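You operate a simulated robot arm through the tools that you are given. There is no shell and no other tool. Be economical: measure what you need, move in short steps, check, and stop when the job is done.

Carry out the task below with a simulated two-armed robot. There is one attempt and no reset: what you move stays moved.

Task
Put the 80 sanding block from the bench top on the desk top. Then push the drain drawer shut. Then push the desk drawer shut. Then lift the shelf rail open. Do these in the order given. Set down upright: sanding block.

Only the result counts: the job must be done as asked and must still hold three seconds after the hand-in. Knocking over, shifting, dropping, spilling or breaking anything else fails it.

Robot
Two 7-joint arms with two-finger grippers on one trunk, on a base that drives. Base frame: it is fixed to the floor where the robot stands at the start and does not move with it; the origin is under the middle of the robot, x ahead of it, y to its left, z up. Lengths are in mm, angles in rad, forces in N, time in s.
The left shoulder is at the start at [60, 179, 1221], the right one opposite. With the tool pointing down near the work surface each hand reaches from about 220 to 660 mm from the robot's upright axis, wherever it stands, measured 20 degrees to its own side. Places, roughly: desk drawer [800, 3700, 700]; desk top (49x15 cm) [680, 3520, 820]; drain drawer [500, 1900, 0]; sanding block [500, 0, 1000]; shelf rail [-500, -1600, 1600]. Payload 1.96 kg a hand.
The TCP of each hand is the grasp point between the finger pads, 20 mm short of the fingertips. In the tool frame z runs along the fingers and y along their closing line. The gripper opens to 72 mm. The gripper's body begins 38 mm behind the TCP.
Orientation is told as [roll, pitch, yaw] about the base's x, y, z axes, in that order, counted from this pose: with the fingers straight down and closing along the base's y, the tool's x points along the base's -x, its y along +y and its z along -z.

Tools
- The arms move only by the tool step_arm. It takes "left_commands", "right_commands" or both (then of equal length, played together; a hand with none holds still); each is a list of rows, each a list of 7 numbers: the turn, a rotation vector about the tool's x, y, z in rad, then the shift along the tool's x, y, z in m, then the gripper command, from -1 (fully open) to 1 (shut), values between in proportion. In form: [[ax, ay, az, dx, dy, dz, gripper], ...]. A call has 1 to 10 rows; each row is the pose to reach, as a shift and turn from the pose commanded when the call began, along the tool's axes at that moment. Each row takes 0.2 s and may step no farther than 50 mm and 0.15 rad from the row before; otherwise, or with a gripper value out of range, the whole call is refused. A pose out of reach is approached as far as the arm can. The call stops where the force on the tool passes 40 N (or 10 N more than at its start, if that is more) or the arm is blocked; 0.2 s more then pass. The fingers move at their own pace (about 153 mm/s each) and stop on an object; they squeeze with about 27 N. The grip force told is the motor's: it shows also when the fingers shut on nothing. Time passes only in rows, and 0.2 s behind the last, so rows that repeat a pose let the fingers close. The reply holds the time, the measured pose of the TCP, the force on the tool along the base axes, the opening and the grip force, in the units named above and with some noise, with the torque about the TCP (base axes, N m) and any sound that the robot's microphone picked up, and new pictures: "pictures" is both (left out), scene, wrist or none (wrist: the cameras of the hands that moved).
- Cameras (640 x 400 px; columns grow to the right, rows downward): "scene" is now at [7.5, -13.4, 1759.8]; the picture's right is [-0.18, -0.98, 0.00], its down [-0.83, 0.15, -0.54] and it looks along [0.53, -0.10, -0.84] (base axes); focal length 294 px, centre (320, 200). "left" rides on the left gripper at [71, -19, -82] in its tool frame; the picture's right is [0.26, 0.97, 0.00], its down [-0.67, 0.18, -0.72] and it looks along [-0.69, 0.19, 0.70] (tool axes); focal length 280 px, centre (320, 200). "right" rides on the right gripper at [71, 19, -82] in its tool frame; the picture's right is [-0.26, 0.96, 0.00], its down [-0.67, -0.18, -0.72] and it looks along [-0.69, -0.19, 0.70] (tool axes); focal length 280 px, centre (320, 200). There is no depth. A picture from a camera that has moved, and an enlarged one, comes with that camera's place and axes in the base frame and with its lens.
- slide_trunk(by): slides the trunk up (or, below 0, down) by that many mm; the arms and the scene camera ride with it, the base frame stays. It gives what a move gives, with no picture.
- roll_base(legs): drives the robot by 1 to 6 legs, each [ahead, left, turn to the left] in mm, mm and rad, along the robot's own axes; the way and the turn of a leg run together, so that a leg with both is an arc; at most 1500 mm and 3.142 rad a leg. The arms and the cameras ride along, it lands a little off, and it stops where it bumps. It gives what a move gives, and a new picture of the scene camera.
- pan_tilt(pan, tilt): turns the head with the scene camera to pan (to the left, within 1.501 rad either way) and tilt (down, from -0.506 to 1.204), counted from straight ahead of the robot. It gives what a move gives, and a new picture of the scene camera.
- zoom(camera, box): a new picture of the part [left, top, right, bottom] of that camera's present view, enlarged. The clock stands still meanwhile.
- finish_job(): hands the job in; it is judged then, once.

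Go step by step. Nothing tells you exact positions but the pictures and the camera data: compare them with the known pose of the tool, close in by small moves and look again before you grip or let go. The budget is 165 turns and 260 pictures, counting those below and the enlarged ones. Unless the task says otherwise, let go and move clear before handing in, and close with one line.

The tools are called after "Emit:" by a JSON object that holds its "fn" and its "kwargs". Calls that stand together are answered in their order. step_arm: Moves the arms, as the interface text tells. Its arguments: {"type":"object","properties":{"left_commands":{"type":"array"},"right_commands":{"type":"array"},"pictures":{"type":"string","enum":["both","scene","wrist","none"]}},"required":[]} The other tools are called the same way: slide_trunk (by) slides the trunk up or down; roll_base (legs) drives the base; pan_tilt (pan, tilt) turns the head that bears the scene camera; zoom (camera, box) takes an enlarged picture of a part of a camera's view; finish_job () hands the job in.

At the start:

```text
t: 0.0
left_tool_pos: [389.1, 96.7, 1204.6]
left_orientation: [0.0, 0.0, 0.001]
left_contact_force: [0.0, -0.3, -0.9]
left_ft_torque: [0.03, -0.01, 0.0]
left_gripper_width: 72.1
left_grasp_force: 0.1
right_tool_pos: [340.9, -281.2, 1244.2]
right_orientation: [0.001, 0.0, 0.001]
right_contact_force: [0.0, -0.5, -0.5]
right_ft_torque: [-0.01, 0.0, 0.0]
right_gripper_width: 72.1
right_grasp_force: 0.0
trunk travel left (down, up): [-866.0, 124.0]
robot x, y, heading: [0.3, -3.2, 0.001]
head pan, tilt: [-0.178, 1.004]
```

scene: 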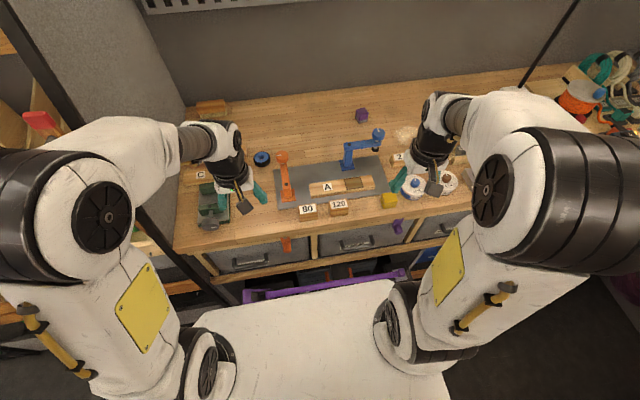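
right: 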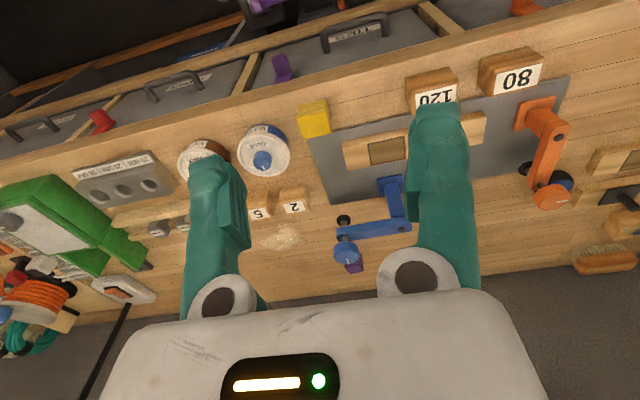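
left: 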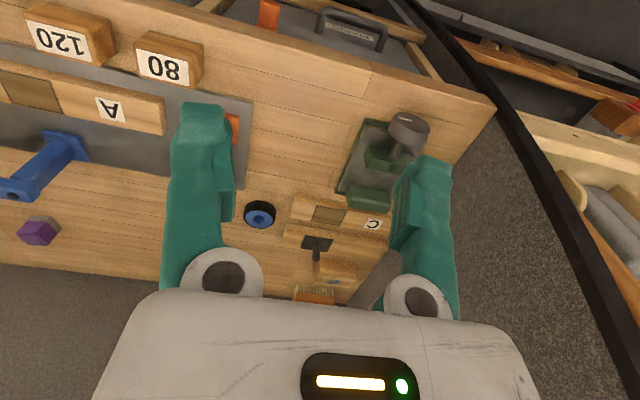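

The 80 block stands near the front edge of the bench, at roughly [455, -58, 1000]. I'll enlarge it to measure its size and place.

Emit:
{"fn": "zoom", "kwargs": {"camera": "scene", "box": [240, 140, 400, 240]}}

Emit:
{"fn": "zoom", "kwargs": {"camera": "left", "box": [0, 0, 320, 200]}}

```text
4.00 times, centred on (320, 190) of scene
camera zoom: at [7.5, -13.4, 1759.8], right [-0.18, -0.98, 0.0], down [-0.83, 0.15, -0.54], along [0.53, -0.1, -0.84], focal length 1176 px, centre (320, 240)
```

zoom: 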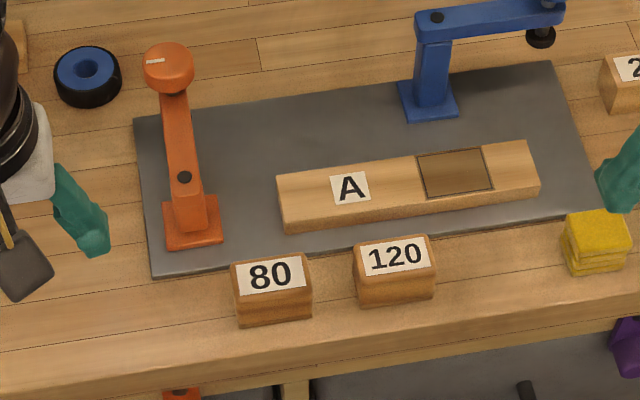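

```text
2.00 times, centred on (160, 100) of left
camera zoom: at [319.5, 76.3, 1286.8], right [-0.26, 0.97, 0.0], down [0.67, 0.18, 0.72], along [0.69, 0.19, -0.7], focal length 561 px, centre (640, 400)
```

zoom: 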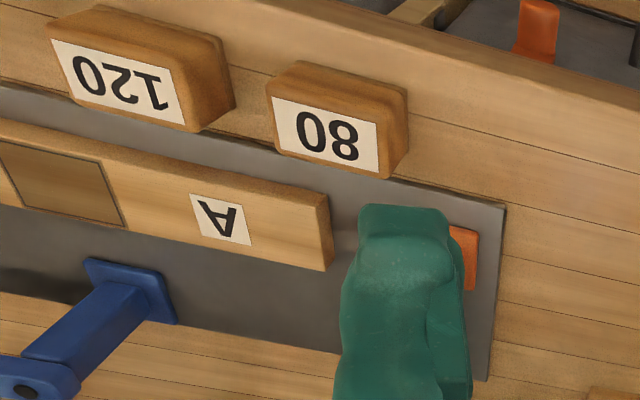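

Two views put the block's top face at about [484, -59, 958], with the block about 60 mm along y and 35 mm along x. I'll bring the right hand over it, turned so the fingers close along x, and move the left hand aside.

Emit:
{"fn": "step_arm", "kwargs": {"right_commands": [[0, 0, -0.15, -0.014, 0.022, 0, -1], [0, 0, -0.3, -0.028, 0.044, 0, -1], [0, 0, -0.45, -0.042, 0.066, 0, -1], [0, 0, -0.6, -0.056, 0.088, 0, -1], [0, 0, -0.75, -0.07, 0.11, 0, -1], [0, 0, -0.9, -0.084, 0.132, 0, -1], [0, 0, -1.05, -0.098, 0.154, 0, -1], [0, 0, -1.2, -0.112, 0.176, 0, -1], [0, 0, -1.35, -0.126, 0.198, 0.02, -1], [0, 0, -1.5, -0.14, 0.222, 0.04, -1]], "left_commands": [[0, 0, 0, 0.01, 0.008, 0, -1], [0, 0, 0, 0.02, 0.016, 0, -1], [0, 0, 0, 0.03, 0.024, 0, -1], [0, 0, 0, 0.04, 0.032, 0, -1], [0, 0, 0, 0.05, 0.04, 0, -1], [0, 0, 0, 0.06, 0.048, 0, -1], [0, 0, 0, 0.07, 0.056, 0, -1], [0, 0, 0, 0.08, 0.064, 0, -1], [0, 0, 0, 0.09, 0.072, 0, -1], [0, 0, 0, 0.1, 0.08, 0, -1]]}}

```text
t: 2.2
left_tool_pos: [290.4, 177.8, 1204.0]
left_orientation: [-0.002, 0.002, 0.0]
left_contact_force: [-0.3, -0.7, -0.5]
left_ft_torque: [-0.03, 0.0, -0.01]
left_gripper_width: 72.1
left_grasp_force: 0.0
right_tool_pos: [479.8, -58.3, 1204.5]
right_orientation: [-0.006, -0.001, 1.502]
right_contact_force: [0.2, -0.2, -0.7]
right_ft_torque: [-0.02, 0.03, 0.01]
right_gripper_width: 71.9
right_grasp_force: 0.0
right hand out of reach, approached as far as the arm can: row 6, 7, 8, 9
trunk travel left (down, up): [-866.0, 124.0]
robot x, y, heading: [1.8, 0.4, 0.001]
head pan, tilt: [-0.178, 1.004]
camera scene: at [8.9, -11.5, 1759.8], right [-0.18, -0.98, 0.0], down [-0.83, 0.15, -0.54], along [0.53, -0.1, -0.84], focal length 294 px, centre (320, 200)
camera right: at [456.9, -126.8, 1286.4], right [-0.94, 0.33, -0.01], down [0.22, 0.66, 0.72], along [0.24, 0.68, -0.7], focal length 280 px, centre (320, 200)
camera left: at [220.7, 157.7, 1286.8], right [-0.26, 0.97, 0.0], down [0.68, 0.18, 0.71], along [0.69, 0.19, -0.7], focal length 280 px, centre (320, 200)
```

scene: 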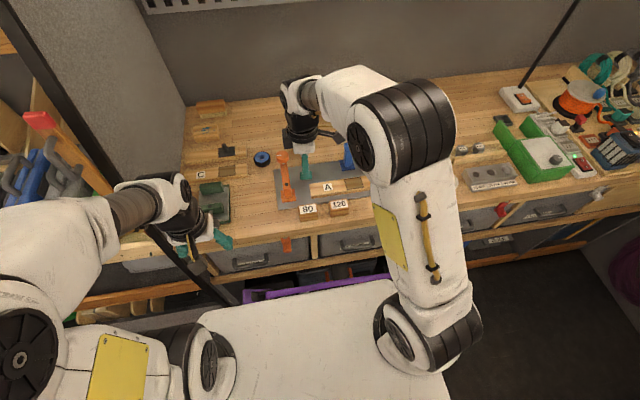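
right: 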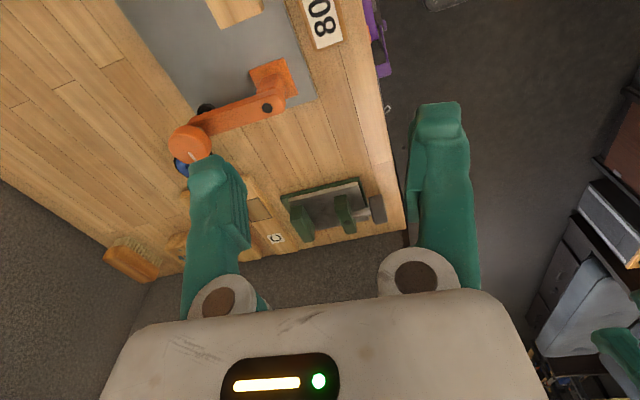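
left: 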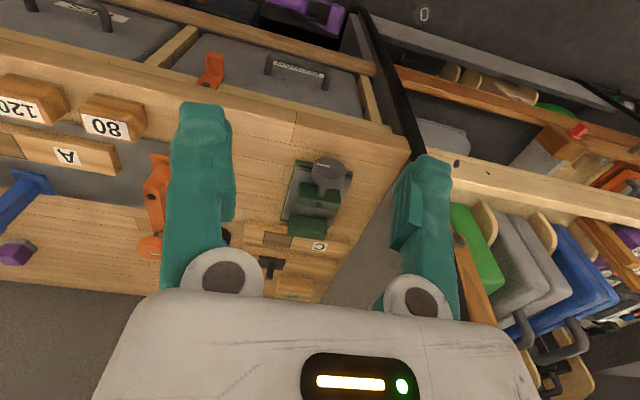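

The hand is over the block with the arm turned as wanted. I'll go down to about z 1055 and look again.

Emit:
{"fn": "step_arm", "kwargs": {"right_commands": [[0, 0, -0.035, 0, -0.002, 0.04, -1], [0, 0, -0.07, 0, -0.004, 0.08, -1], [0, 0, -0.07, 0, -0.004, 0.12, -1], [0, 0, -0.07, 0, -0.004, 0.15, -1], [0, 0, -0.07, 0, -0.004, 0.15, -1]], "pictures": "both"}}

```text
t: 3.4
left_tool_pos: [290.3, 177.2, 1204.1]
left_orientation: [0.002, 0.001, 0.0]
left_contact_force: [0.3, -0.4, -0.1]
left_ft_torque: [0.03, -0.02, -0.01]
left_gripper_width: 72.0
left_grasp_force: 0.1
right_tool_pos: [482.9, -60.4, 1054.0]
right_orientation: [0.0, 0.0, 1.57]
right_contact_force: [-0.1, -0.1, 0.5]
right_ft_torque: [0.0, 0.0, 0.02]
right_gripper_width: 72.0
right_grasp_force: 0.2
trunk travel left (down, up): [-866.0, 124.0]
robot x, y, heading: [-0.1, 0.4, -0.001]
head pan, tilt: [-0.178, 1.004]
camera scene: at [7.1, -12.9, 1759.8], right [-0.18, -0.98, 0.0], down [-0.83, 0.15, -0.54], along [0.53, -0.1, -0.84], focal length 294 px, centre (320, 200)
camera right: at [464.5, -131.1, 1136.0], right [-0.96, 0.26, 0.0], down [0.18, 0.67, 0.72], along [0.19, 0.69, -0.7], focal length 280 px, centre (320, 200)
```

scene: 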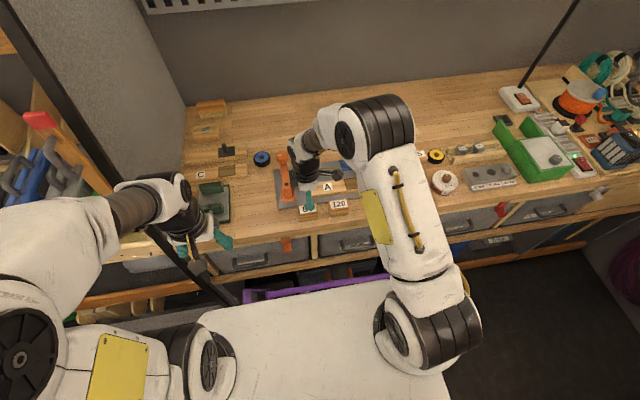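
right: 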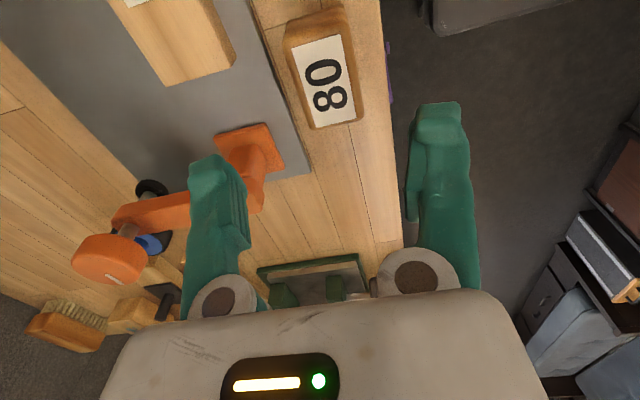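

The block centre reads about [481, -59], so the fingers straddle it. I'll go down to TCP z 946 with the fingers open.

Emit:
{"fn": "step_arm", "kwargs": {"right_commands": [[0, 0, 0, 0, 0.001, 0.03, -1], [0, 0, 0, 0, 0.001, 0.06, -1], [0, 0, 0, 0, 0.001, 0.085, -1], [0, 0, 0, 0, 0.001, 0.1, -1], [0, 0, 0, 0, 0.001, 0.108, -1]], "pictures": "both"}}

```text
t: 4.6
left_tool_pos: [290.3, 176.6, 1204.7]
left_orientation: [-0.001, 0.0, -0.001]
left_contact_force: [-0.3, 0.8, -0.4]
left_ft_torque: [0.0, 0.0, 0.04]
left_gripper_width: 72.1
left_grasp_force: 0.0
right_tool_pos: [484.8, -59.7, 946.0]
right_orientation: [0.0, 0.0, 1.57]
right_contact_force: [0.0, -0.4, 0.1]
right_ft_torque: [-0.02, -0.02, 0.03]
right_gripper_width: 71.9
right_grasp_force: 0.1
trunk travel left (down, up): [-866.0, 124.0]
robot x, y, heading: [3.0, 1.2, -0.003]
head pan, tilt: [-0.178, 1.004]
camera scene: at [7.5, -13.3, 1759.8], right [-0.18, -0.98, 0.0], down [-0.83, 0.15, -0.54], along [0.53, -0.1, -0.84], focal length 294 px, centre (320, 200)
camera right: at [464.9, -130.7, 1028.3], right [-0.96, 0.26, 0.0], down [0.18, 0.67, 0.72], along [0.19, 0.69, -0.7], focal length 280 px, centre (320, 200)
```

scene: 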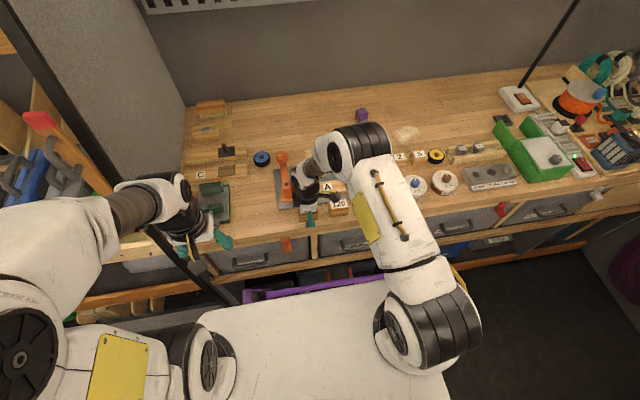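
right: 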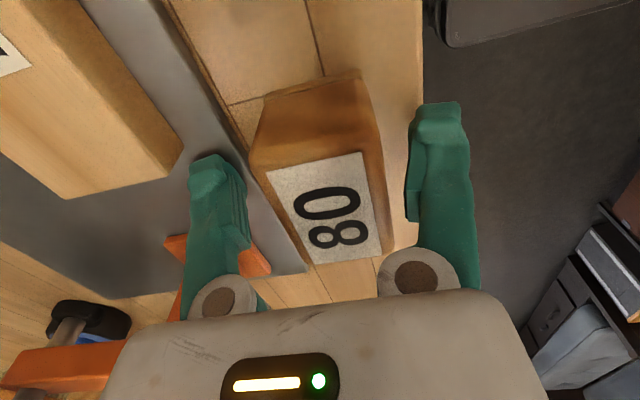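

The block is square between the fingers; its centre is close to the TCP. I'll close the grip.

Emit:
{"fn": "step_arm", "kwargs": {"right_commands": [[0, 0, 0, 0, 0.002, 0, 0], [0, 0, 0, 0, 0.002, 0, 1], [0, 0, 0, 0, 0.002, 0, 1], [0, 0, 0, 0, 0.002, 0, 1]], "pictures": "wrist"}}

```text
t: 5.6
left_tool_pos: [290.5, 176.6, 1204.4]
left_orientation: [-0.002, 0.0, -0.001]
left_contact_force: [0.7, -0.6, -0.7]
left_ft_torque: [0.0, 0.02, 0.02]
left_gripper_width: 71.9
left_grasp_force: 0.0
right_tool_pos: [482.3, -60.3, 946.5]
right_orientation: [0.0, 0.001, 1.569]
right_contact_force: [0.1, -0.2, 0.1]
right_ft_torque: [0.06, 0.01, 0.02]
right_gripper_width: 38.7
right_grasp_force: 27.2
trunk travel left (down, up): [-866.0, 124.0]
robot x, y, heading: [-2.5, -2.5, -0.001]
head pan, tilt: [-0.178, 1.004]
camera right: at [462.5, -130.5, 1028.6], right [-0.96, 0.26, 0.0], down [0.18, 0.67, 0.72], along [0.19, 0.69, -0.7], focal length 280 px, centre (320, 200)
```

right: 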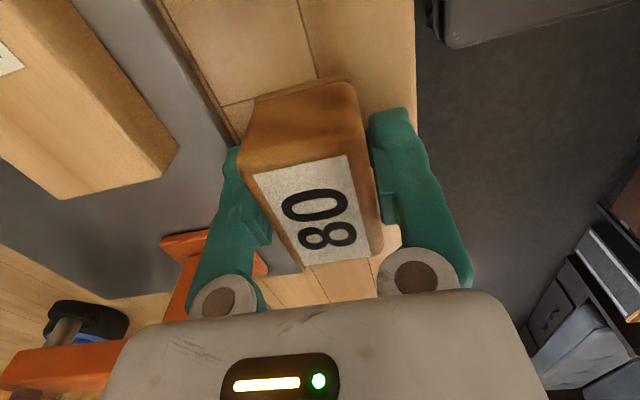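

The block is held at 38.7 mm. I'll lift it straight up by 240 mm.

Emit:
{"fn": "step_arm", "kwargs": {"right_commands": [[0, 0, 0, 0, 0, -0.02, 1], [0, 0, 0, 0, 0, -0.05, 1], [0, 0, 0, 0, 0, -0.08, 1], [0, 0, 0, 0, 0, -0.12, 1], [0, 0, 0, 0, 0, -0.16, 1], [0, 0, 0, 0, 0, -0.2, 1], [0, 0, 0, 0, 0, -0.24, 1]], "pictures": "wrist"}}

Emit:
{"fn": "pan_tilt", "kwargs": {"pan": 1.4, "tilt": 0.35}}

```text
t: 7.2
left_tool_pos: [288.4, 175.8, 1204.0]
left_orientation: [0.0, 0.0, 0.0]
left_contact_force: [-0.9, 0.1, -1.0]
left_ft_torque: [0.0, -0.08, 0.0]
left_gripper_width: 72.3
left_grasp_force: 0.0
right_tool_pos: [480.8, -59.9, 1186.7]
right_orientation: [0.001, 0.0, 1.569]
right_contact_force: [0.0, 0.3, 0.6]
right_ft_torque: [-0.01, 0.0, -0.04]
right_gripper_width: 0.0
right_grasp_force: 27.0
trunk travel left (down, up): [-866.0, 124.0]
robot x, y, heading: [-0.8, -1.0, -0.002]
head pan, tilt: [-0.178, 1.004]
camera right: at [461.2, -131.0, 1268.8], right [-0.96, 0.26, 0.0], down [0.18, 0.67, 0.72], along [0.19, 0.69, -0.7], focal length 280 px, centre (320, 200)
```

right: 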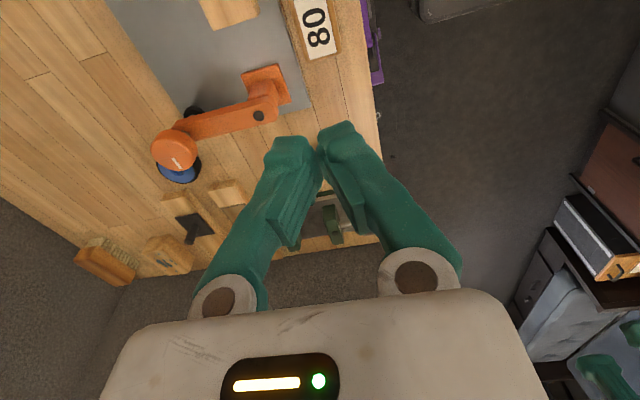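

```text
t: 8.8
left_tool_pos: [290.5, 177.1, 1204.6]
left_orientation: [0.0, 0.0, -0.001]
left_contact_force: [0.1, -0.5, -1.3]
left_ft_torque: [0.0, -0.03, 0.01]
left_gripper_width: 72.0
left_grasp_force: 0.0
right_tool_pos: [481.1, -58.7, 1184.9]
right_orientation: [0.001, 0.001, 1.568]
right_contact_force: [-0.5, 0.5, 0.5]
right_ft_torque: [0.01, 0.02, 0.03]
right_gripper_width: 0.0
right_grasp_force: 27.6
trunk travel left (down, up): [-866.0, 124.0]
robot x, y, heading: [0.4, -1.5, 0.001]
head pan, tilt: [1.4, 0.351]
camera scene: at [-45.0, 90.8, 1814.8], right [0.99, -0.17, 0.0], down [-0.06, -0.34, -0.94], along [0.16, 0.93, -0.34], focal length 294 px, centre (320, 200)
```

scene: 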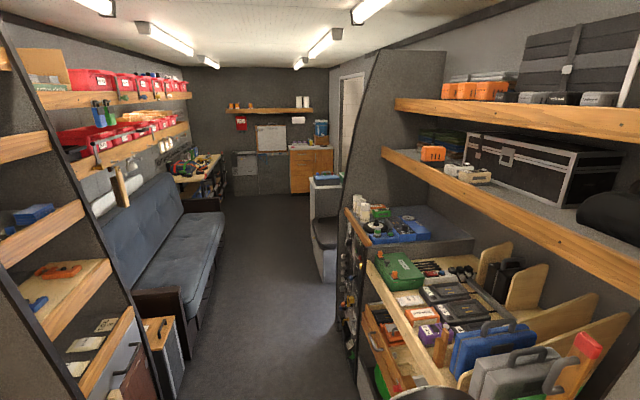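

The block slipped out and still stands on the bench. I'll look closely at it before trying again.

Emit:
{"fn": "zoom", "kwargs": {"camera": "right", "box": [260, 0, 380, 75]}}

Emit:
{"fn": "pan_tilt", "kwargs": {"pan": -0.178, "tilt": 1.0}}

Emit:
{"fn": "zoom", "kwargs": {"camera": "scene", "box": [272, 170, 352, 220]}}

```text
5.33 times, centred on (320, 38) of right
camera zoom: at [462.2, -130.9, 1268.0], right [-0.96, 0.26, 0.0], down [0.18, 0.67, 0.72], along [0.19, 0.69, -0.7], focal length 1495 px, centre (320, 1067)
```

zoom: 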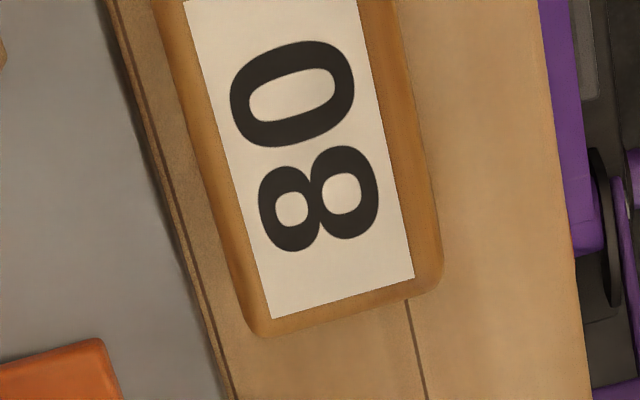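

```text
t: 10.5
left_tool_pos: [290.6, 176.3, 1204.3]
left_orientation: [0.0, 0.0, 0.0]
left_contact_force: [-0.4, 0.0, 0.8]
left_ft_torque: [-0.02, -0.01, -0.02]
left_gripper_width: 72.0
left_grasp_force: 0.0
right_tool_pos: [481.4, -60.0, 1185.5]
right_orientation: [0.0, -0.001, 1.57]
right_contact_force: [0.0, -0.5, 0.1]
right_ft_torque: [0.01, -0.05, 0.03]
right_gripper_width: 0.2
right_grasp_force: 26.9
trunk travel left (down, up): [-866.0, 124.0]
robot x, y, heading: [-4.6, 0.2, 0.004]
head pan, tilt: [-0.178, 1.0]
camera scene: at [7.8, -13.2, 1760.1], right [-0.18, -0.98, 0.0], down [-0.83, 0.15, -0.54], along [0.53, -0.1, -0.84], focal length 294 px, centre (320, 200)
```

scene: 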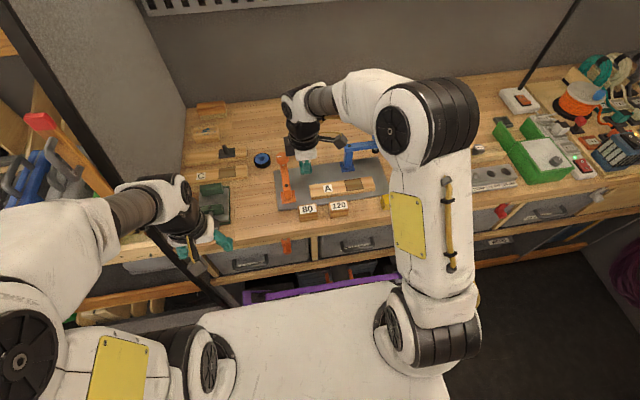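

```text
8.00 times, centred on (312, 195) of scene
camera zoom: at [7.8, -13.2, 1760.1], right [-0.18, -0.98, 0.0], down [-0.83, 0.15, -0.54], along [0.53, -0.1, -0.84], focal length 2351 px, centre (384, 240)
```

zoom: 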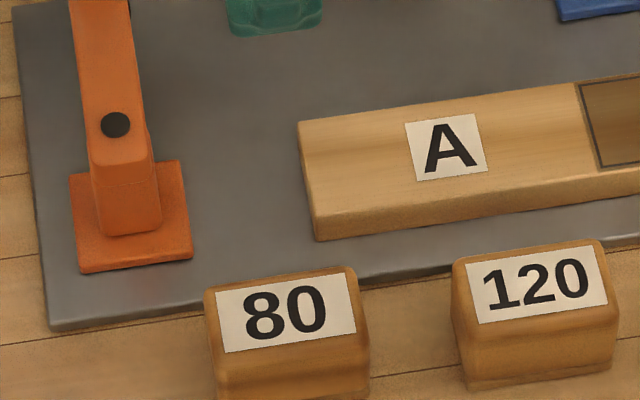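

I'll go again, lower this time, and lift slowly. First open and come down to just above the bench.

Emit:
{"fn": "step_arm", "kwargs": {"right_commands": [[0, 0, 0, 0, 0, 0.0, -1], [0, 0, 0, 0, 0, 0.05, -1], [0, 0, 0, 0, 0, 0.1, -1], [0, 0, 0, 0, 0, 0.15, -1], [0, 0, 0, 0, 0, 0.19, -1], [0, 0, 0, 0, 0, 0.22, -1], [0, 0, 0, 0, 0, 0.24, -1], [0, 0, 0, 0, 0, 0.246, -1], [0, 0, 0, 0, 0, 0.25, -1], [0, 0, 0, 0, 0, 0.252, -1]], "pictures": "wrist"}}

```text
t: 12.5
left_tool_pos: [284.7, 176.4, 1205.5]
left_orientation: [0.0, -0.003, 0.0]
left_contact_force: [0.2, 0.1, -0.4]
left_ft_torque: [-0.02, 0.03, -0.02]
left_gripper_width: 72.2
left_grasp_force: 0.0
right_tool_pos: [482.3, -60.3, 944.4]
right_orientation: [-0.017, -0.002, 1.569]
right_contact_force: [-12.1, -4.7, 35.1]
right_ft_torque: [-0.08, -1.21, -0.1]
right_gripper_width: 68.9
right_grasp_force: 0.1
trunk travel left (down, up): [-866.0, 124.0]
robot x, y, heading: [0.8, -1.6, -0.002]
head pan, tilt: [-0.178, 1.0]
stopped in row 9 (right hand): the force on the tool passed its limit at 49 N (the readings are from after the stop); the commanded pose is now the measured one
camera right: at [461.8, -131.5, 1026.7], right [-0.96, 0.26, -0.01], down [0.17, 0.67, 0.72], along [0.2, 0.69, -0.69], focal length 280 px, centre (320, 200)
```

right: 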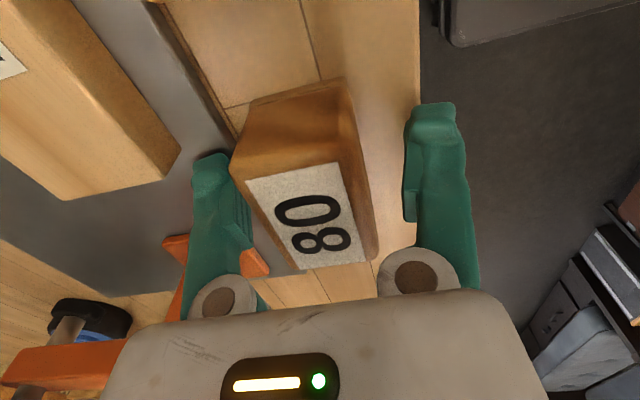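

The fingertips touched the mat at about z 924. I'll rise 3 mm, grip, and lift very slowly to see whether it holds.

Emit:
{"fn": "step_arm", "kwargs": {"right_commands": [[0.017, 0, 0, 0, 0, -0.003, -1], [0.017, 0, 0, 0, 0, -0.003, 1], [0.017, 0, 0, 0, 0, -0.003, 1], [0.017, 0, 0, 0, 0, -0.003, 1], [0.017, 0, 0, 0, 0, -0.003, 1], [0.017, 0, 0, 0, 0, -0.005, 1], [0.017, 0, 0, 0, 0, -0.008, 1], [0.017, 0, 0, 0, 0, -0.011, 1]], "pictures": "wrist"}}

```text
t: 13.1
left_tool_pos: [291.0, 176.1, 1203.8]
left_orientation: [-0.002, 0.0, 0.001]
left_contact_force: [-0.1, 0.2, 1.1]
left_ft_torque: [0.03, 0.0, -0.01]
left_gripper_width: 71.8
left_grasp_force: 0.1
right_tool_pos: [490.8, -60.2, 947.8]
right_orientation: [-0.044, -0.003, 1.567]
right_contact_force: [-1.0, 0.8, -0.2]
right_ft_torque: [-0.04, -0.03, 0.0]
right_gripper_width: 39.1
right_grasp_force: 27.0
trunk travel left (down, up): [-866.0, 124.0]
robot x, y, heading: [0.5, 3.4, 0.002]
head pan, tilt: [-0.178, 1.0]
stopped in row 3 (right hand): the force on the tool passed its limit at 57 N (the readings are from after the stop); the commanded pose is now the measured one
camera right: at [468.7, -131.5, 1028.3], right [-0.96, 0.27, -0.04], down [0.15, 0.67, 0.73], along [0.22, 0.69, -0.69], focal length 280 px, centre (320, 200)
```

right: 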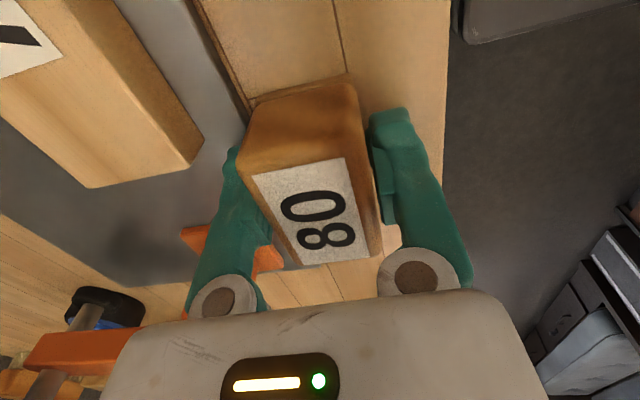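

I corrected the tilt the wrong way, so the hand now leans. I'll open, straighten at about z 950, re-centre, and grip again.

Emit:
{"fn": "step_arm", "kwargs": {"right_commands": [[0, 0, 0, 0, 0, 0, -0.6], [0, 0, 0, 0, 0, 0, -1], [-0.044, 0, 0, 0, 0.004, -0.002, -1], [-0.044, 0, 0, 0, 0.004, -0.002, -1], [-0.044, 0, 0, 0, 0.004, -0.002, -1]], "pictures": "wrist"}}

Emit:
{"fn": "zoom", "kwargs": {"camera": "right", "box": [180, 60, 480, 280]}}

```text
t: 14.3
left_tool_pos: [291.3, 176.6, 1204.7]
left_orientation: [0.001, 0.001, -0.001]
left_contact_force: [-0.6, 0.3, 0.5]
left_ft_torque: [-0.01, 0.04, -0.01]
left_gripper_width: 71.9
left_grasp_force: 0.1
right_tool_pos: [487.8, -59.1, 948.9]
right_orientation: [0.004, -0.005, 1.567]
right_contact_force: [-0.1, -0.3, -0.1]
right_ft_torque: [0.0, -0.03, -0.03]
right_gripper_width: 71.9
right_grasp_force: 0.1
trunk travel left (down, up): [-866.0, 124.0]
robot x, y, heading: [2.7, -1.7, 0.002]
head pan, tilt: [-0.178, 1.0]
camera right: at [468.4, -131.5, 1031.6], right [-0.96, 0.27, 0.0], down [0.19, 0.67, 0.72], along [0.19, 0.69, -0.7], focal length 280 px, centre (320, 200)
```

right: 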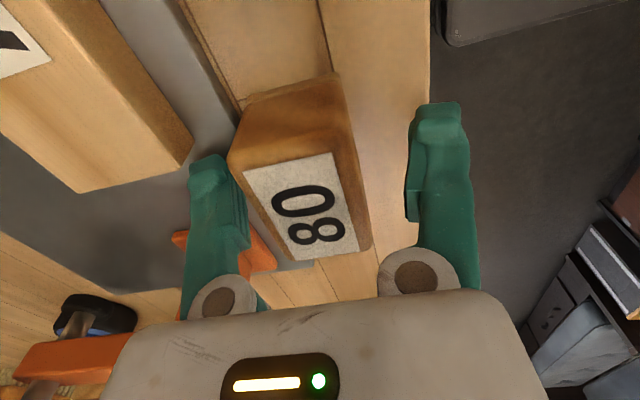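

```text
1.82 times, centred on (330, 170) of right
camera zoom: at [468.4, -131.5, 1031.6], right [-0.96, 0.27, 0.0], down [0.19, 0.67, 0.72], along [0.19, 0.69, -0.7], focal length 510 px, centre (302, 254)
```

zoom: 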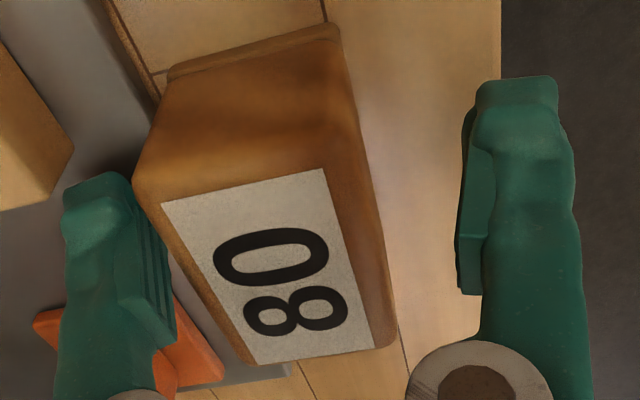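

The block now sits near x 493. I'll centre on it, close, and lift gently.

Emit:
{"fn": "step_arm", "kwargs": {"right_commands": [[0, 0, 0, 0, -0.005, 0.001, -1], [0, 0, 0, 0, -0.005, 0.001, 1], [0, 0, 0, 0, -0.005, 0.001, 1], [0, 0, 0, 0, -0.005, 0.001, 1], [0, 0, 0, 0, -0.005, 0, 1], [0, 0, 0, 0, -0.005, -0.002, 1], [0, 0, 0, 0, -0.005, -0.005, 1], [0, 0, 0, 0, -0.005, -0.008, 1], [0, 0, 0, 0, -0.005, -0.011, 1]], "pictures": "wrist"}}

```text
t: 16.3
left_tool_pos: [290.5, 177.1, 1203.9]
left_orientation: [0.0, -0.001, 0.0]
left_contact_force: [0.5, 0.7, 0.1]
left_ft_torque: [0.03, 0.02, -0.01]
left_gripper_width: 72.2
left_grasp_force: 0.1
right_tool_pos: [492.0, -60.1, 960.9]
right_orientation: [0.001, -0.006, 1.566]
right_contact_force: [0.6, -0.6, -1.6]
right_ft_torque: [-0.03, 0.0, 0.0]
right_gripper_width: 38.9
right_grasp_force: 26.7
trunk travel left (down, up): [-866.0, 124.0]
robot x, y, heading: [-1.1, -1.8, 0.008]
head pan, tilt: [-0.178, 1.0]
camera right: at [473.7, -131.5, 1042.0], right [-0.96, 0.27, 0.0], down [0.19, 0.67, 0.72], along [0.19, 0.69, -0.7], focal length 280 px, centre (320, 200)
```

right: 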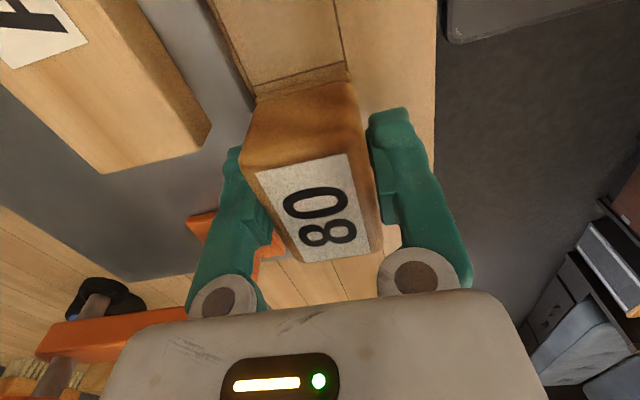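

The block is up off the bench and weighs little. I'll keep lifting at an easy pace and watch the grip.

Emit:
{"fn": "step_arm", "kwargs": {"right_commands": [[0, 0, 0, 0, 0, -0.004, 1], [0, 0, 0, 0, 0, -0.01, 1], [0, 0, 0, 0, 0, -0.018, 1], [0, 0, 0, 0, 0, -0.026, 1], [0, 0, 0, 0, 0, -0.034, 1], [0, 0, 0, 0, 0, -0.042, 1], [0, 0, 0, 0, 0, -0.05, 1], [0, 0, 0, 0, 0, -0.058, 1], [0, 0, 0, 0, 0, -0.064, 1], [0, 0, 0, 0, 0, -0.068, 1]], "pictures": "wrist"}}

```text
t: 18.5
left_tool_pos: [290.2, 175.3, 1204.9]
left_orientation: [0.002, 0.0, 0.0]
left_contact_force: [-0.4, 0.7, 0.5]
left_ft_torque: [-0.03, 0.03, 0.03]
left_gripper_width: 72.2
left_grasp_force: 0.1
right_tool_pos: [492.9, -61.4, 1028.7]
right_orientation: [0.004, -0.005, 1.568]
right_contact_force: [-0.5, -0.3, -1.9]
right_ft_torque: [0.0, -0.04, 0.0]
right_gripper_width: 39.0
right_grasp_force: 26.9
trunk travel left (down, up): [-866.0, 124.0]
robot x, y, heading: [0.6, 0.5, 0.0]
head pan, tilt: [-0.178, 1.0]
camera right: at [473.4, -131.7, 1110.4], right [-0.96, 0.27, 0.0], down [0.19, 0.67, 0.72], along [0.19, 0.69, -0.7], focal length 280 px, centre (320, 200)
```

right: 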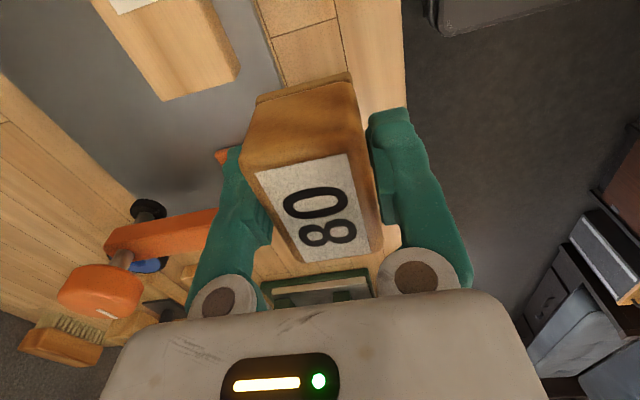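

It holds. I'll lift farther and draw the block back toward the robot, slowly, before driving.

Emit:
{"fn": "step_arm", "kwargs": {"right_commands": [[0, 0, 0, 0, 0, -0.006, 1], [0, 0, 0, 0, 0, -0.016, 1], [0, 0, 0, 0, 0, -0.028, 1], [0, 0, 0, 0, 0, -0.04, 1], [0, 0, 0, 0, 0, -0.052, 1], [0, 0, 0, 0, 0, -0.064, 1], [0, 0, 0, 0, 0, -0.076, 1], [0, 0, 0, 0, 0, -0.088, 1], [0, 0, 0, 0, 0, -0.098, 1], [0, 0, 0, 0, 0, -0.104, 1]], "pictures": "none"}}

Emit:
{"fn": "step_arm", "kwargs": {"right_commands": [[0, 0, 0, 0.002, 0.006, 0, 1], [0, 0, 0, 0.006, 0.018, 0, 1], [0, 0, 0, 0.01, 0.032, 0, 1], [0, 0, 0, 0.015, 0.047, 0, 1], [0, 0, 0, 0.02, 0.062, 0, 1], [0, 0, 0, 0.025, 0.077, 0, 1], [0, 0, 0, 0.03, 0.092, 0, 1], [0, 0, 0, 0.035, 0.107, 0, 1], [0, 0, 0, 0.04, 0.12, 0, 1], [0, 0, 0, 0.042, 0.128, 0, 1]], "pictures": "both"}}

```text
t: 20.7
left_tool_pos: [290.1, 176.4, 1205.0]
left_orientation: [0.001, 0.001, -0.001]
left_contact_force: [0.4, 0.3, 0.5]
left_ft_torque: [0.0, -0.01, 0.02]
left_gripper_width: 71.9
left_grasp_force: 0.0
right_tool_pos: [491.3, -60.8, 1133.3]
right_orientation: [0.0, -0.006, 1.567]
right_contact_force: [0.5, 0.2, -0.3]
right_ft_torque: [0.0, -0.04, 0.0]
right_gripper_width: 39.0
right_grasp_force: 27.2
trunk travel left (down, up): [-866.0, 124.0]
robot x, y, heading: [0.0, 1.4, 0.001]
head pan, tilt: [-0.178, 1.0]
```

```text
t: 22.9
left_tool_pos: [289.9, 176.2, 1204.7]
left_orientation: [0.0, -0.001, 0.0]
left_contact_force: [0.1, 0.1, 1.0]
left_ft_torque: [0.02, 0.0, 0.02]
left_gripper_width: 72.0
left_grasp_force: 0.2
right_tool_pos: [363.6, -102.0, 1132.4]
right_orientation: [0.003, -0.006, 1.566]
right_contact_force: [0.1, -0.6, -0.9]
right_ft_torque: [0.02, -0.01, -0.03]
right_gripper_width: 38.7
right_grasp_force: 27.0
trunk travel left (down, up): [-866.0, 124.0]
robot x, y, heading: [-0.1, -3.0, -0.001]
head pan, tilt: [-0.178, 1.0]
camera scene: at [7.9, -13.4, 1760.1], right [-0.18, -0.98, 0.0], down [-0.83, 0.15, -0.54], along [0.53, -0.1, -0.84], focal length 294 px, centre (320, 200)
camera right: at [345.2, -173.5, 1214.2], right [-0.96, 0.27, 0.0], down [0.19, 0.67, 0.72], along [0.19, 0.69, -0.7], focal length 280 px, centre (320, 200)
```

scene: 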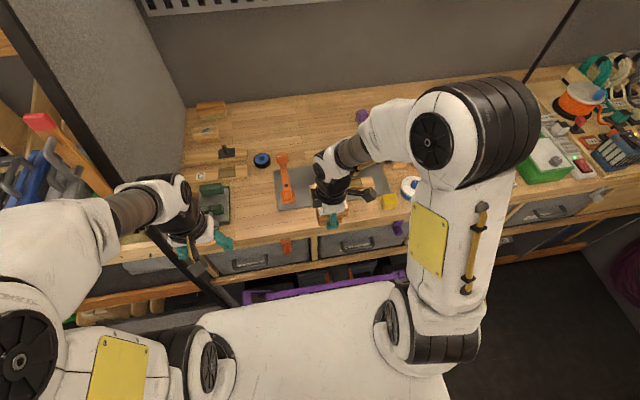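
right: 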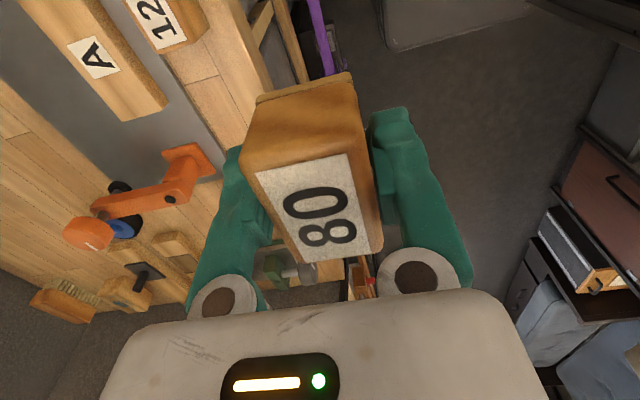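

The block is held firmly. The aisle runs along +y, with the drain drawer and desk on the +x side. I'll back off the bench, strafe left about 1 m and look.

Emit:
{"fn": "roll_base", "kwargs": {"legs": [[-150, 0, 0], [0, 1000, 0]]}}

Emit:
{"fn": "pan_tilt", "kwargs": {"pan": 1.0, "tilt": 0.6}}

```text
t: 29.0
left_tool_pos: [141.2, 1175.6, 1204.7]
left_orientation: [0.001, 0.0, 0.001]
left_contact_force: [-0.5, 0.2, 0.5]
left_ft_torque: [0.0, 0.01, 0.0]
left_gripper_width: 71.9
left_grasp_force: 0.0
right_tool_pos: [214.6, 895.7, 1132.7]
right_orientation: [0.001, -0.006, 1.566]
right_contact_force: [0.8, -0.2, -1.1]
right_ft_torque: [-0.01, 0.01, -0.03]
right_gripper_width: 38.9
right_grasp_force: 27.1
trunk travel left (down, up): [-866.0, 124.0]
robot x, y, heading: [-151.1, 1000.6, -0.001]
head pan, tilt: [-0.178, 1.0]
camera scene: at [-141.5, 986.2, 1760.1], right [-0.18, -0.98, 0.0], down [-0.83, 0.15, -0.54], along [0.53, -0.1, -0.84], focal length 294 px, centre (320, 200)
```

scene: 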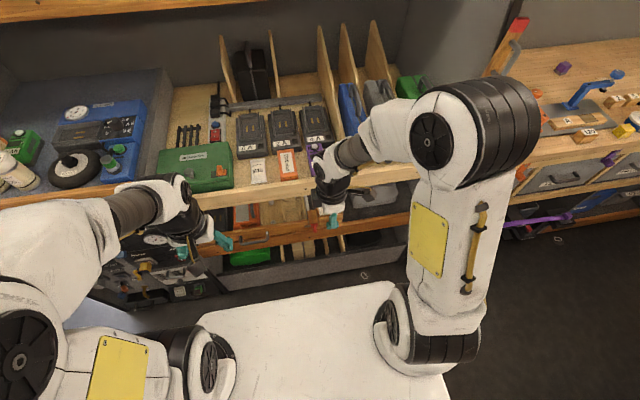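

```text
t: 30.4
left_tool_pos: [141.8, 1174.6, 1204.6]
left_orientation: [0.001, 0.0, -0.002]
left_contact_force: [0.4, -0.2, 0.1]
left_ft_torque: [0.0, 0.02, -0.02]
left_gripper_width: 71.6
left_grasp_force: 0.0
right_tool_pos: [215.4, 897.2, 1132.4]
right_orientation: [0.002, -0.003, 1.566]
right_contact_force: [0.3, 0.9, -1.2]
right_ft_torque: [0.02, 0.0, 0.0]
right_gripper_width: 38.7
right_grasp_force: 26.2
trunk travel left (down, up): [-866.0, 124.0]
robot x, y, heading: [-148.8, 998.8, -0.006]
head pan, tilt: [1.0, 0.6]
camera scene: at [-162.2, 1073.5, 1792.1], right [0.84, -0.54, 0.0], down [-0.31, -0.47, -0.82], along [0.45, 0.69, -0.57], focal length 294 px, centre (320, 200)
```

scene: 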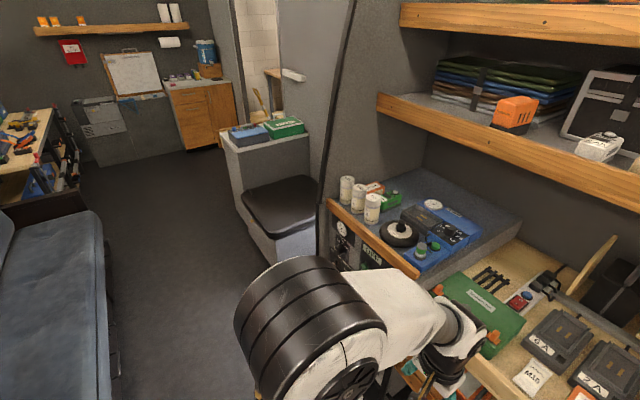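

The floor ahead is clear. I'll strafe another 900 mm and look around for the drain drawer and desk.

Emit:
{"fn": "roll_base", "kwargs": {"legs": [[-50, 900, 0]]}}

Emit:
{"fn": "pan_tilt", "kwargs": {"pan": 0.0, "tilt": 0.9}}

Emit:
{"fn": "pan_tilt", "kwargs": {"pan": 1.0, "tilt": 0.6}}

```text
t: 35.2
left_tool_pos: [93.9, 2084.0, 1204.7]
left_orientation: [-0.001, 0.0, -0.005]
left_contact_force: [0.1, -0.7, 0.6]
left_ft_torque: [0.01, 0.01, 0.0]
left_gripper_width: 71.9
left_grasp_force: 0.1
right_tool_pos: [168.0, 1804.3, 1132.1]
right_orientation: [0.001, -0.005, 1.561]
right_contact_force: [-0.1, 0.0, -0.5]
right_ft_torque: [-0.03, -0.02, 0.02]
right_gripper_width: 38.9
right_grasp_force: 27.1
trunk travel left (down, up): [-866.0, 124.0]
robot x, y, heading: [-195.8, 1908.9, -0.004]
head pan, tilt: [1.0, 0.6]
camera scene: at [-208.8, 1982.3, 1792.1], right [0.84, -0.54, 0.0], down [-0.31, -0.47, -0.83], along [0.45, 0.69, -0.56], focal length 294 px, centre (320, 200)
```

scene: 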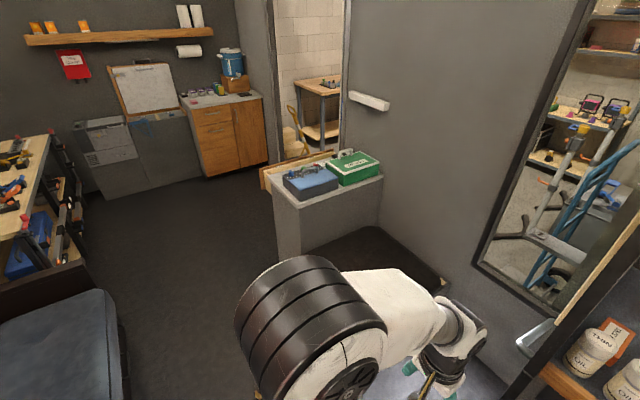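

```text
t: 36.5
left_tool_pos: [95.8, 2083.6, 1204.9]
left_orientation: [0.0, 0.001, -0.004]
left_contact_force: [-0.1, 0.0, 0.5]
left_ft_torque: [-0.01, 0.01, 0.0]
left_gripper_width: 71.9
left_grasp_force: 0.0
right_tool_pos: [168.1, 1805.3, 1131.5]
right_orientation: [0.002, -0.004, 1.562]
right_contact_force: [0.4, -0.2, -1.8]
right_ft_torque: [-0.03, 0.02, -0.02]
right_gripper_width: 38.8
right_grasp_force: 26.6
trunk travel left (down, up): [-866.0, 124.0]
robot x, y, heading: [-195.4, 1909.8, -0.007]
head pan, tilt: [0.0, 0.901]
camera scene: at [-181.5, 1908.7, 1767.3], right [0.0, -1.0, 0.0], down [-0.78, 0.0, -0.62], along [0.62, 0.0, -0.78], focal length 294 px, centre (320, 200)
```

scene: 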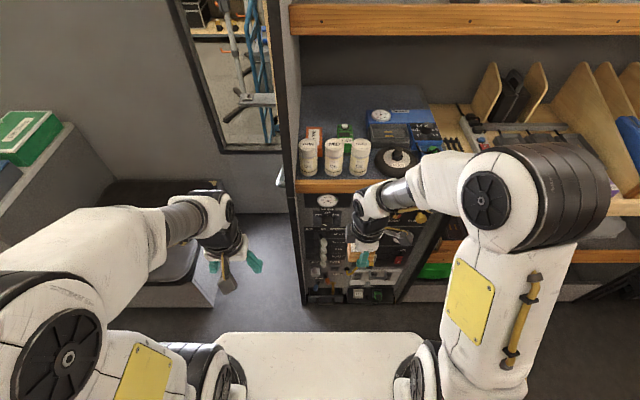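

```text
t: 37.8
left_tool_pos: [94.2, 2084.7, 1205.3]
left_orientation: [0.0, 0.001, -0.006]
left_contact_force: [0.0, -0.2, -0.2]
left_ft_torque: [-0.04, 0.0, -0.02]
left_gripper_width: 72.0
left_grasp_force: 0.1
right_tool_pos: [167.2, 1806.6, 1131.7]
right_orientation: [0.002, -0.003, 1.56]
right_contact_force: [0.0, 0.3, -1.7]
right_ft_torque: [-0.03, 0.01, -0.01]
right_gripper_width: 38.8
right_grasp_force: 27.2
trunk travel left (down, up): [-866.0, 124.0]
robot x, y, heading: [-193.4, 1911.2, -0.006]
head pan, tilt: [1.0, 0.6]
camera scene: at [-208.8, 1983.0, 1792.1], right [0.84, -0.54, 0.0], down [-0.31, -0.47, -0.82], along [0.45, 0.69, -0.57], focal length 294 px, centre (320, 200)
```

scene: 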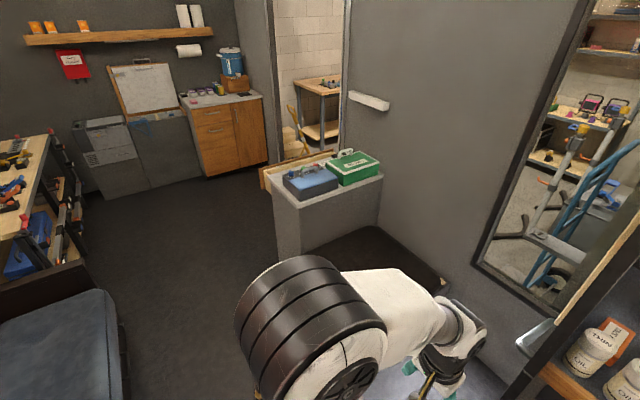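

The cabinet with the blue and green cases at about [680, 3520] must be the desk, with its drawer on the far (+y) side. I'll enlarge it.

Emit:
{"fn": "zoom", "kwargs": {"camera": "scene", "box": [240, 120, 440, 245]}}

```text
3.20 times, centred on (340, 182) of scene
camera zoom: at [-208.8, 1983.0, 1792.1], right [0.84, -0.54, 0.0], down [-0.31, -0.47, -0.82], along [0.45, 0.69, -0.57], focal length 940 px, centre (256, 256)
```

zoom: 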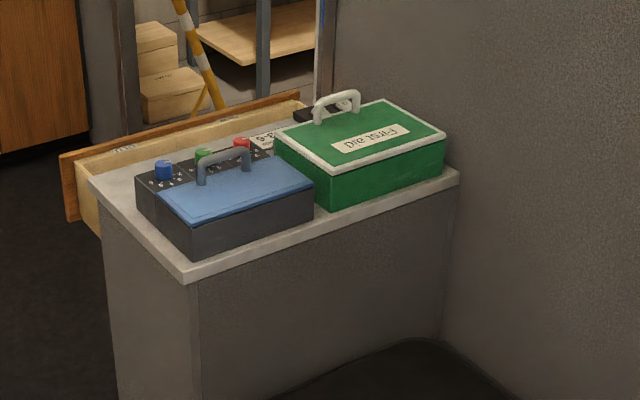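

The free strip of the desk top seems to be behind the two cases, next to the open drawer (drawer front at y ≈ 3765). I'll strafe to y ≈ 3450 and look at it from there.

Emit:
{"fn": "roll_base", "kwargs": {"legs": [[-20, 1500, 0], [0, 120, 0]]}}

Emit:
{"fn": "pan_tilt", "kwargs": {"pan": 0.1, "tilt": 0.75}}

```text
refused: leg 1 is longer than a leg can be; nothing moved
```

```text
t: 39.0
left_tool_pos: [95.1, 2084.4, 1205.0]
left_orientation: [0.001, 0.001, -0.006]
left_contact_force: [1.0, 0.8, 0.6]
left_ft_torque: [0.0, 0.0, -0.01]
left_gripper_width: 71.8
left_grasp_force: 0.0
right_tool_pos: [167.9, 1806.1, 1132.4]
right_orientation: [0.002, -0.005, 1.563]
right_contact_force: [-0.6, -0.2, -1.5]
right_ft_torque: [0.03, -0.01, 0.0]
right_gripper_width: 39.0
right_grasp_force: 27.2
trunk travel left (down, up): [-866.0, 124.0]
robot x, y, heading: [-195.8, 1906.9, -0.005]
head pan, tilt: [0.099, 0.75]
camera scene: at [-174.4, 1916.8, 1779.2], right [0.1, -1.0, 0.0], down [-0.68, -0.07, -0.73], along [0.73, 0.07, -0.68], focal length 294 px, centre (320, 200)
```

scene: 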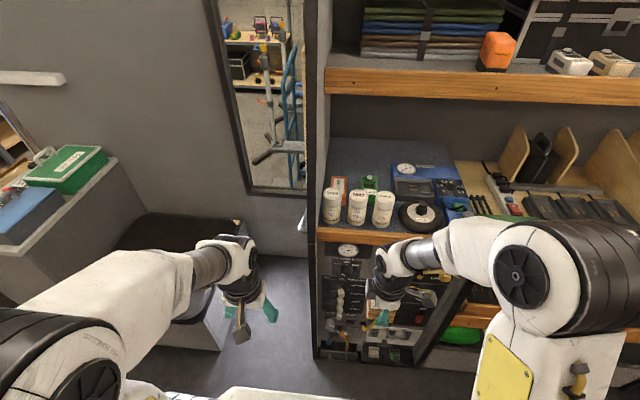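

The leg was too long. I'll split it.

Emit:
{"fn": "roll_base", "kwargs": {"legs": [[-20, 800, 0], [0, 800, 0]]}}

```text
t: 47.1
left_tool_pos: [94.9, 3684.8, 1203.7]
left_orientation: [0.001, -0.001, -0.014]
left_contact_force: [-0.2, 1.0, 0.8]
left_ft_torque: [0.02, -0.02, -0.02]
left_gripper_width: 72.0
left_grasp_force: 0.1
right_tool_pos: [163.7, 3405.3, 1131.8]
right_orientation: [0.002, -0.005, 1.555]
right_contact_force: [0.5, -0.5, -1.0]
right_ft_torque: [0.0, 0.02, 0.0]
right_gripper_width: 38.8
right_grasp_force: 27.1
trunk travel left (down, up): [-866.0, 124.0]
robot x, y, heading: [-198.4, 3512.8, -0.008]
head pan, tilt: [0.099, 0.75]
camera scene: at [-176.6, 3518.5, 1779.2], right [0.09, -1.0, 0.0], down [-0.68, -0.06, -0.73], along [0.73, 0.06, -0.68], focal length 294 px, centre (320, 200)
```

scene: 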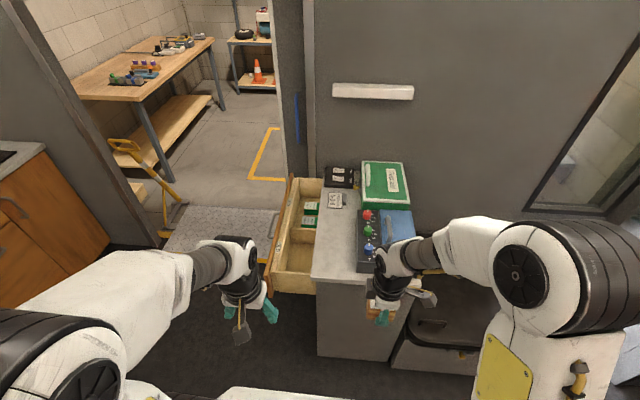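

Emit:
{"fn": "zoom", "kwargs": {"camera": "scene", "box": [250, 150, 430, 300]}}

```text
2.67 times, centred on (340, 225) of scene
camera zoom: at [-176.6, 3518.5, 1779.2], right [0.09, -1.0, 0.0], down [-0.68, -0.06, -0.73], along [0.73, 0.06, -0.68], focal length 784 px, centre (267, 133)
```

zoom: 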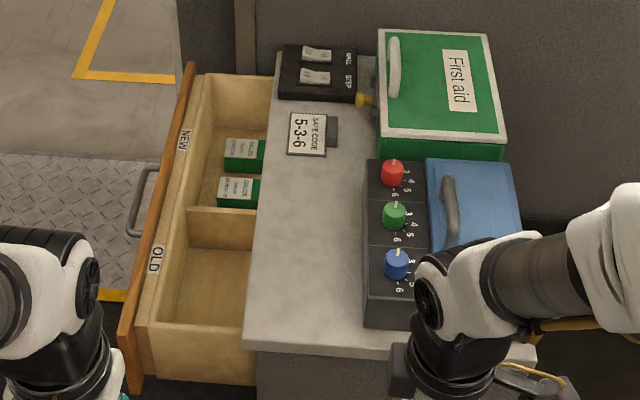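

The free strip of desk top runs x ≈ 420–900, y ≈ 3430–3594, to the left of the knob box. I'll drive in and place the block at about [535, 3512].

Emit:
{"fn": "roll_base", "kwargs": {"legs": [[0, 85, 0.008], [175, 0, 0]]}}

Emit:
{"fn": "slide_trunk", "kwargs": {"by": -100}}

Emit:
{"fn": "pan_tilt", "kwargs": {"pan": -0.1, "tilt": 1.0}}

```text
t: 49.3
left_tool_pos: [263.4, 3770.4, 1205.7]
left_orientation: [0.001, -0.002, -0.005]
left_contact_force: [0.5, 0.0, 1.0]
left_ft_torque: [0.01, -0.03, -0.02]
left_gripper_width: 71.9
left_grasp_force: 0.0
right_tool_pos: [336.3, 3490.9, 1132.3]
right_orientation: [0.001, -0.005, 1.561]
right_contact_force: [-1.5, -0.3, -1.6]
right_ft_torque: [0.0, 0.01, -0.03]
right_gripper_width: 39.1
right_grasp_force: 27.1
trunk travel left (down, up): [-866.0, 124.0]
robot x, y, heading: [-26.3, 3594.9, -0.003]
head pan, tilt: [0.099, 0.75]
camera scene: at [-7.3, 3602.4, 1779.3], right [0.09, -1.0, 0.0], down [-0.68, -0.06, -0.73], along [0.73, 0.07, -0.68], focal length 294 px, centre (320, 200)
```

scene: 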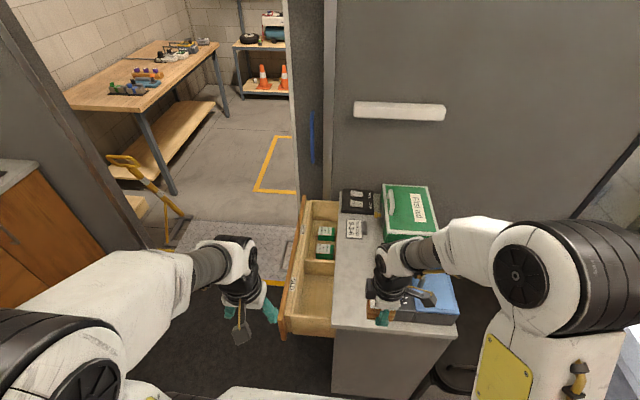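

```text
t: 50.6
left_tool_pos: [265.8, 3772.0, 1104.6]
left_orientation: [0.001, 0.001, -0.007]
left_contact_force: [1.2, 0.8, -0.2]
left_ft_torque: [0.02, 0.02, -0.02]
left_gripper_width: 71.6
left_grasp_force: 0.1
right_tool_pos: [340.0, 3493.1, 1033.0]
right_orientation: [0.003, -0.003, 1.56]
right_contact_force: [-0.2, -0.3, -1.6]
right_ft_torque: [0.01, 0.02, 0.01]
right_gripper_width: 38.7
right_grasp_force: 27.0
trunk travel left (down, up): [-766.0, 224.0]
robot x, y, heading: [-24.2, 3597.3, -0.004]
head pan, tilt: [0.099, 0.75]
```

```text
t: 51.4
left_tool_pos: [265.3, 3771.6, 1103.8]
left_orientation: [0.0, 0.001, -0.007]
left_contact_force: [-0.4, -0.3, -0.6]
left_ft_torque: [0.01, 0.01, 0.04]
left_gripper_width: 71.9
left_grasp_force: 0.0
right_tool_pos: [338.7, 3492.9, 1031.0]
right_orientation: [0.002, -0.002, 1.56]
right_contact_force: [0.2, 0.0, -2.0]
right_ft_torque: [0.0, -0.01, -0.02]
right_gripper_width: 38.9
right_grasp_force: 27.2
trunk travel left (down, up): [-766.0, 224.0]
robot x, y, heading: [-23.0, 3598.7, -0.008]
head pan, tilt: [-0.099, 1.0]
camera scene: at [-17.1, 3589.0, 1660.1], right [-0.1, -0.99, 0.0], down [-0.84, 0.09, -0.54], along [0.54, -0.06, -0.84], focal length 294 px, centre (320, 200)
```

scene: 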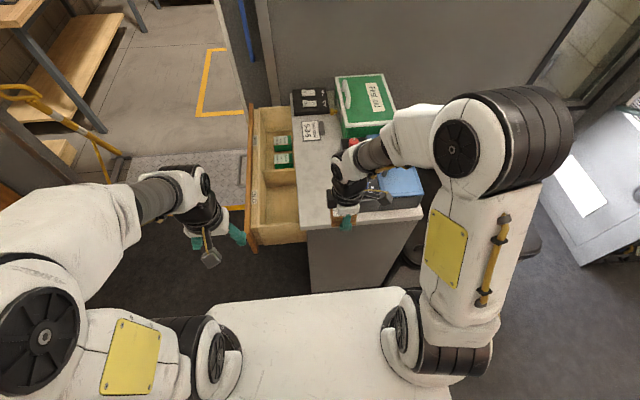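

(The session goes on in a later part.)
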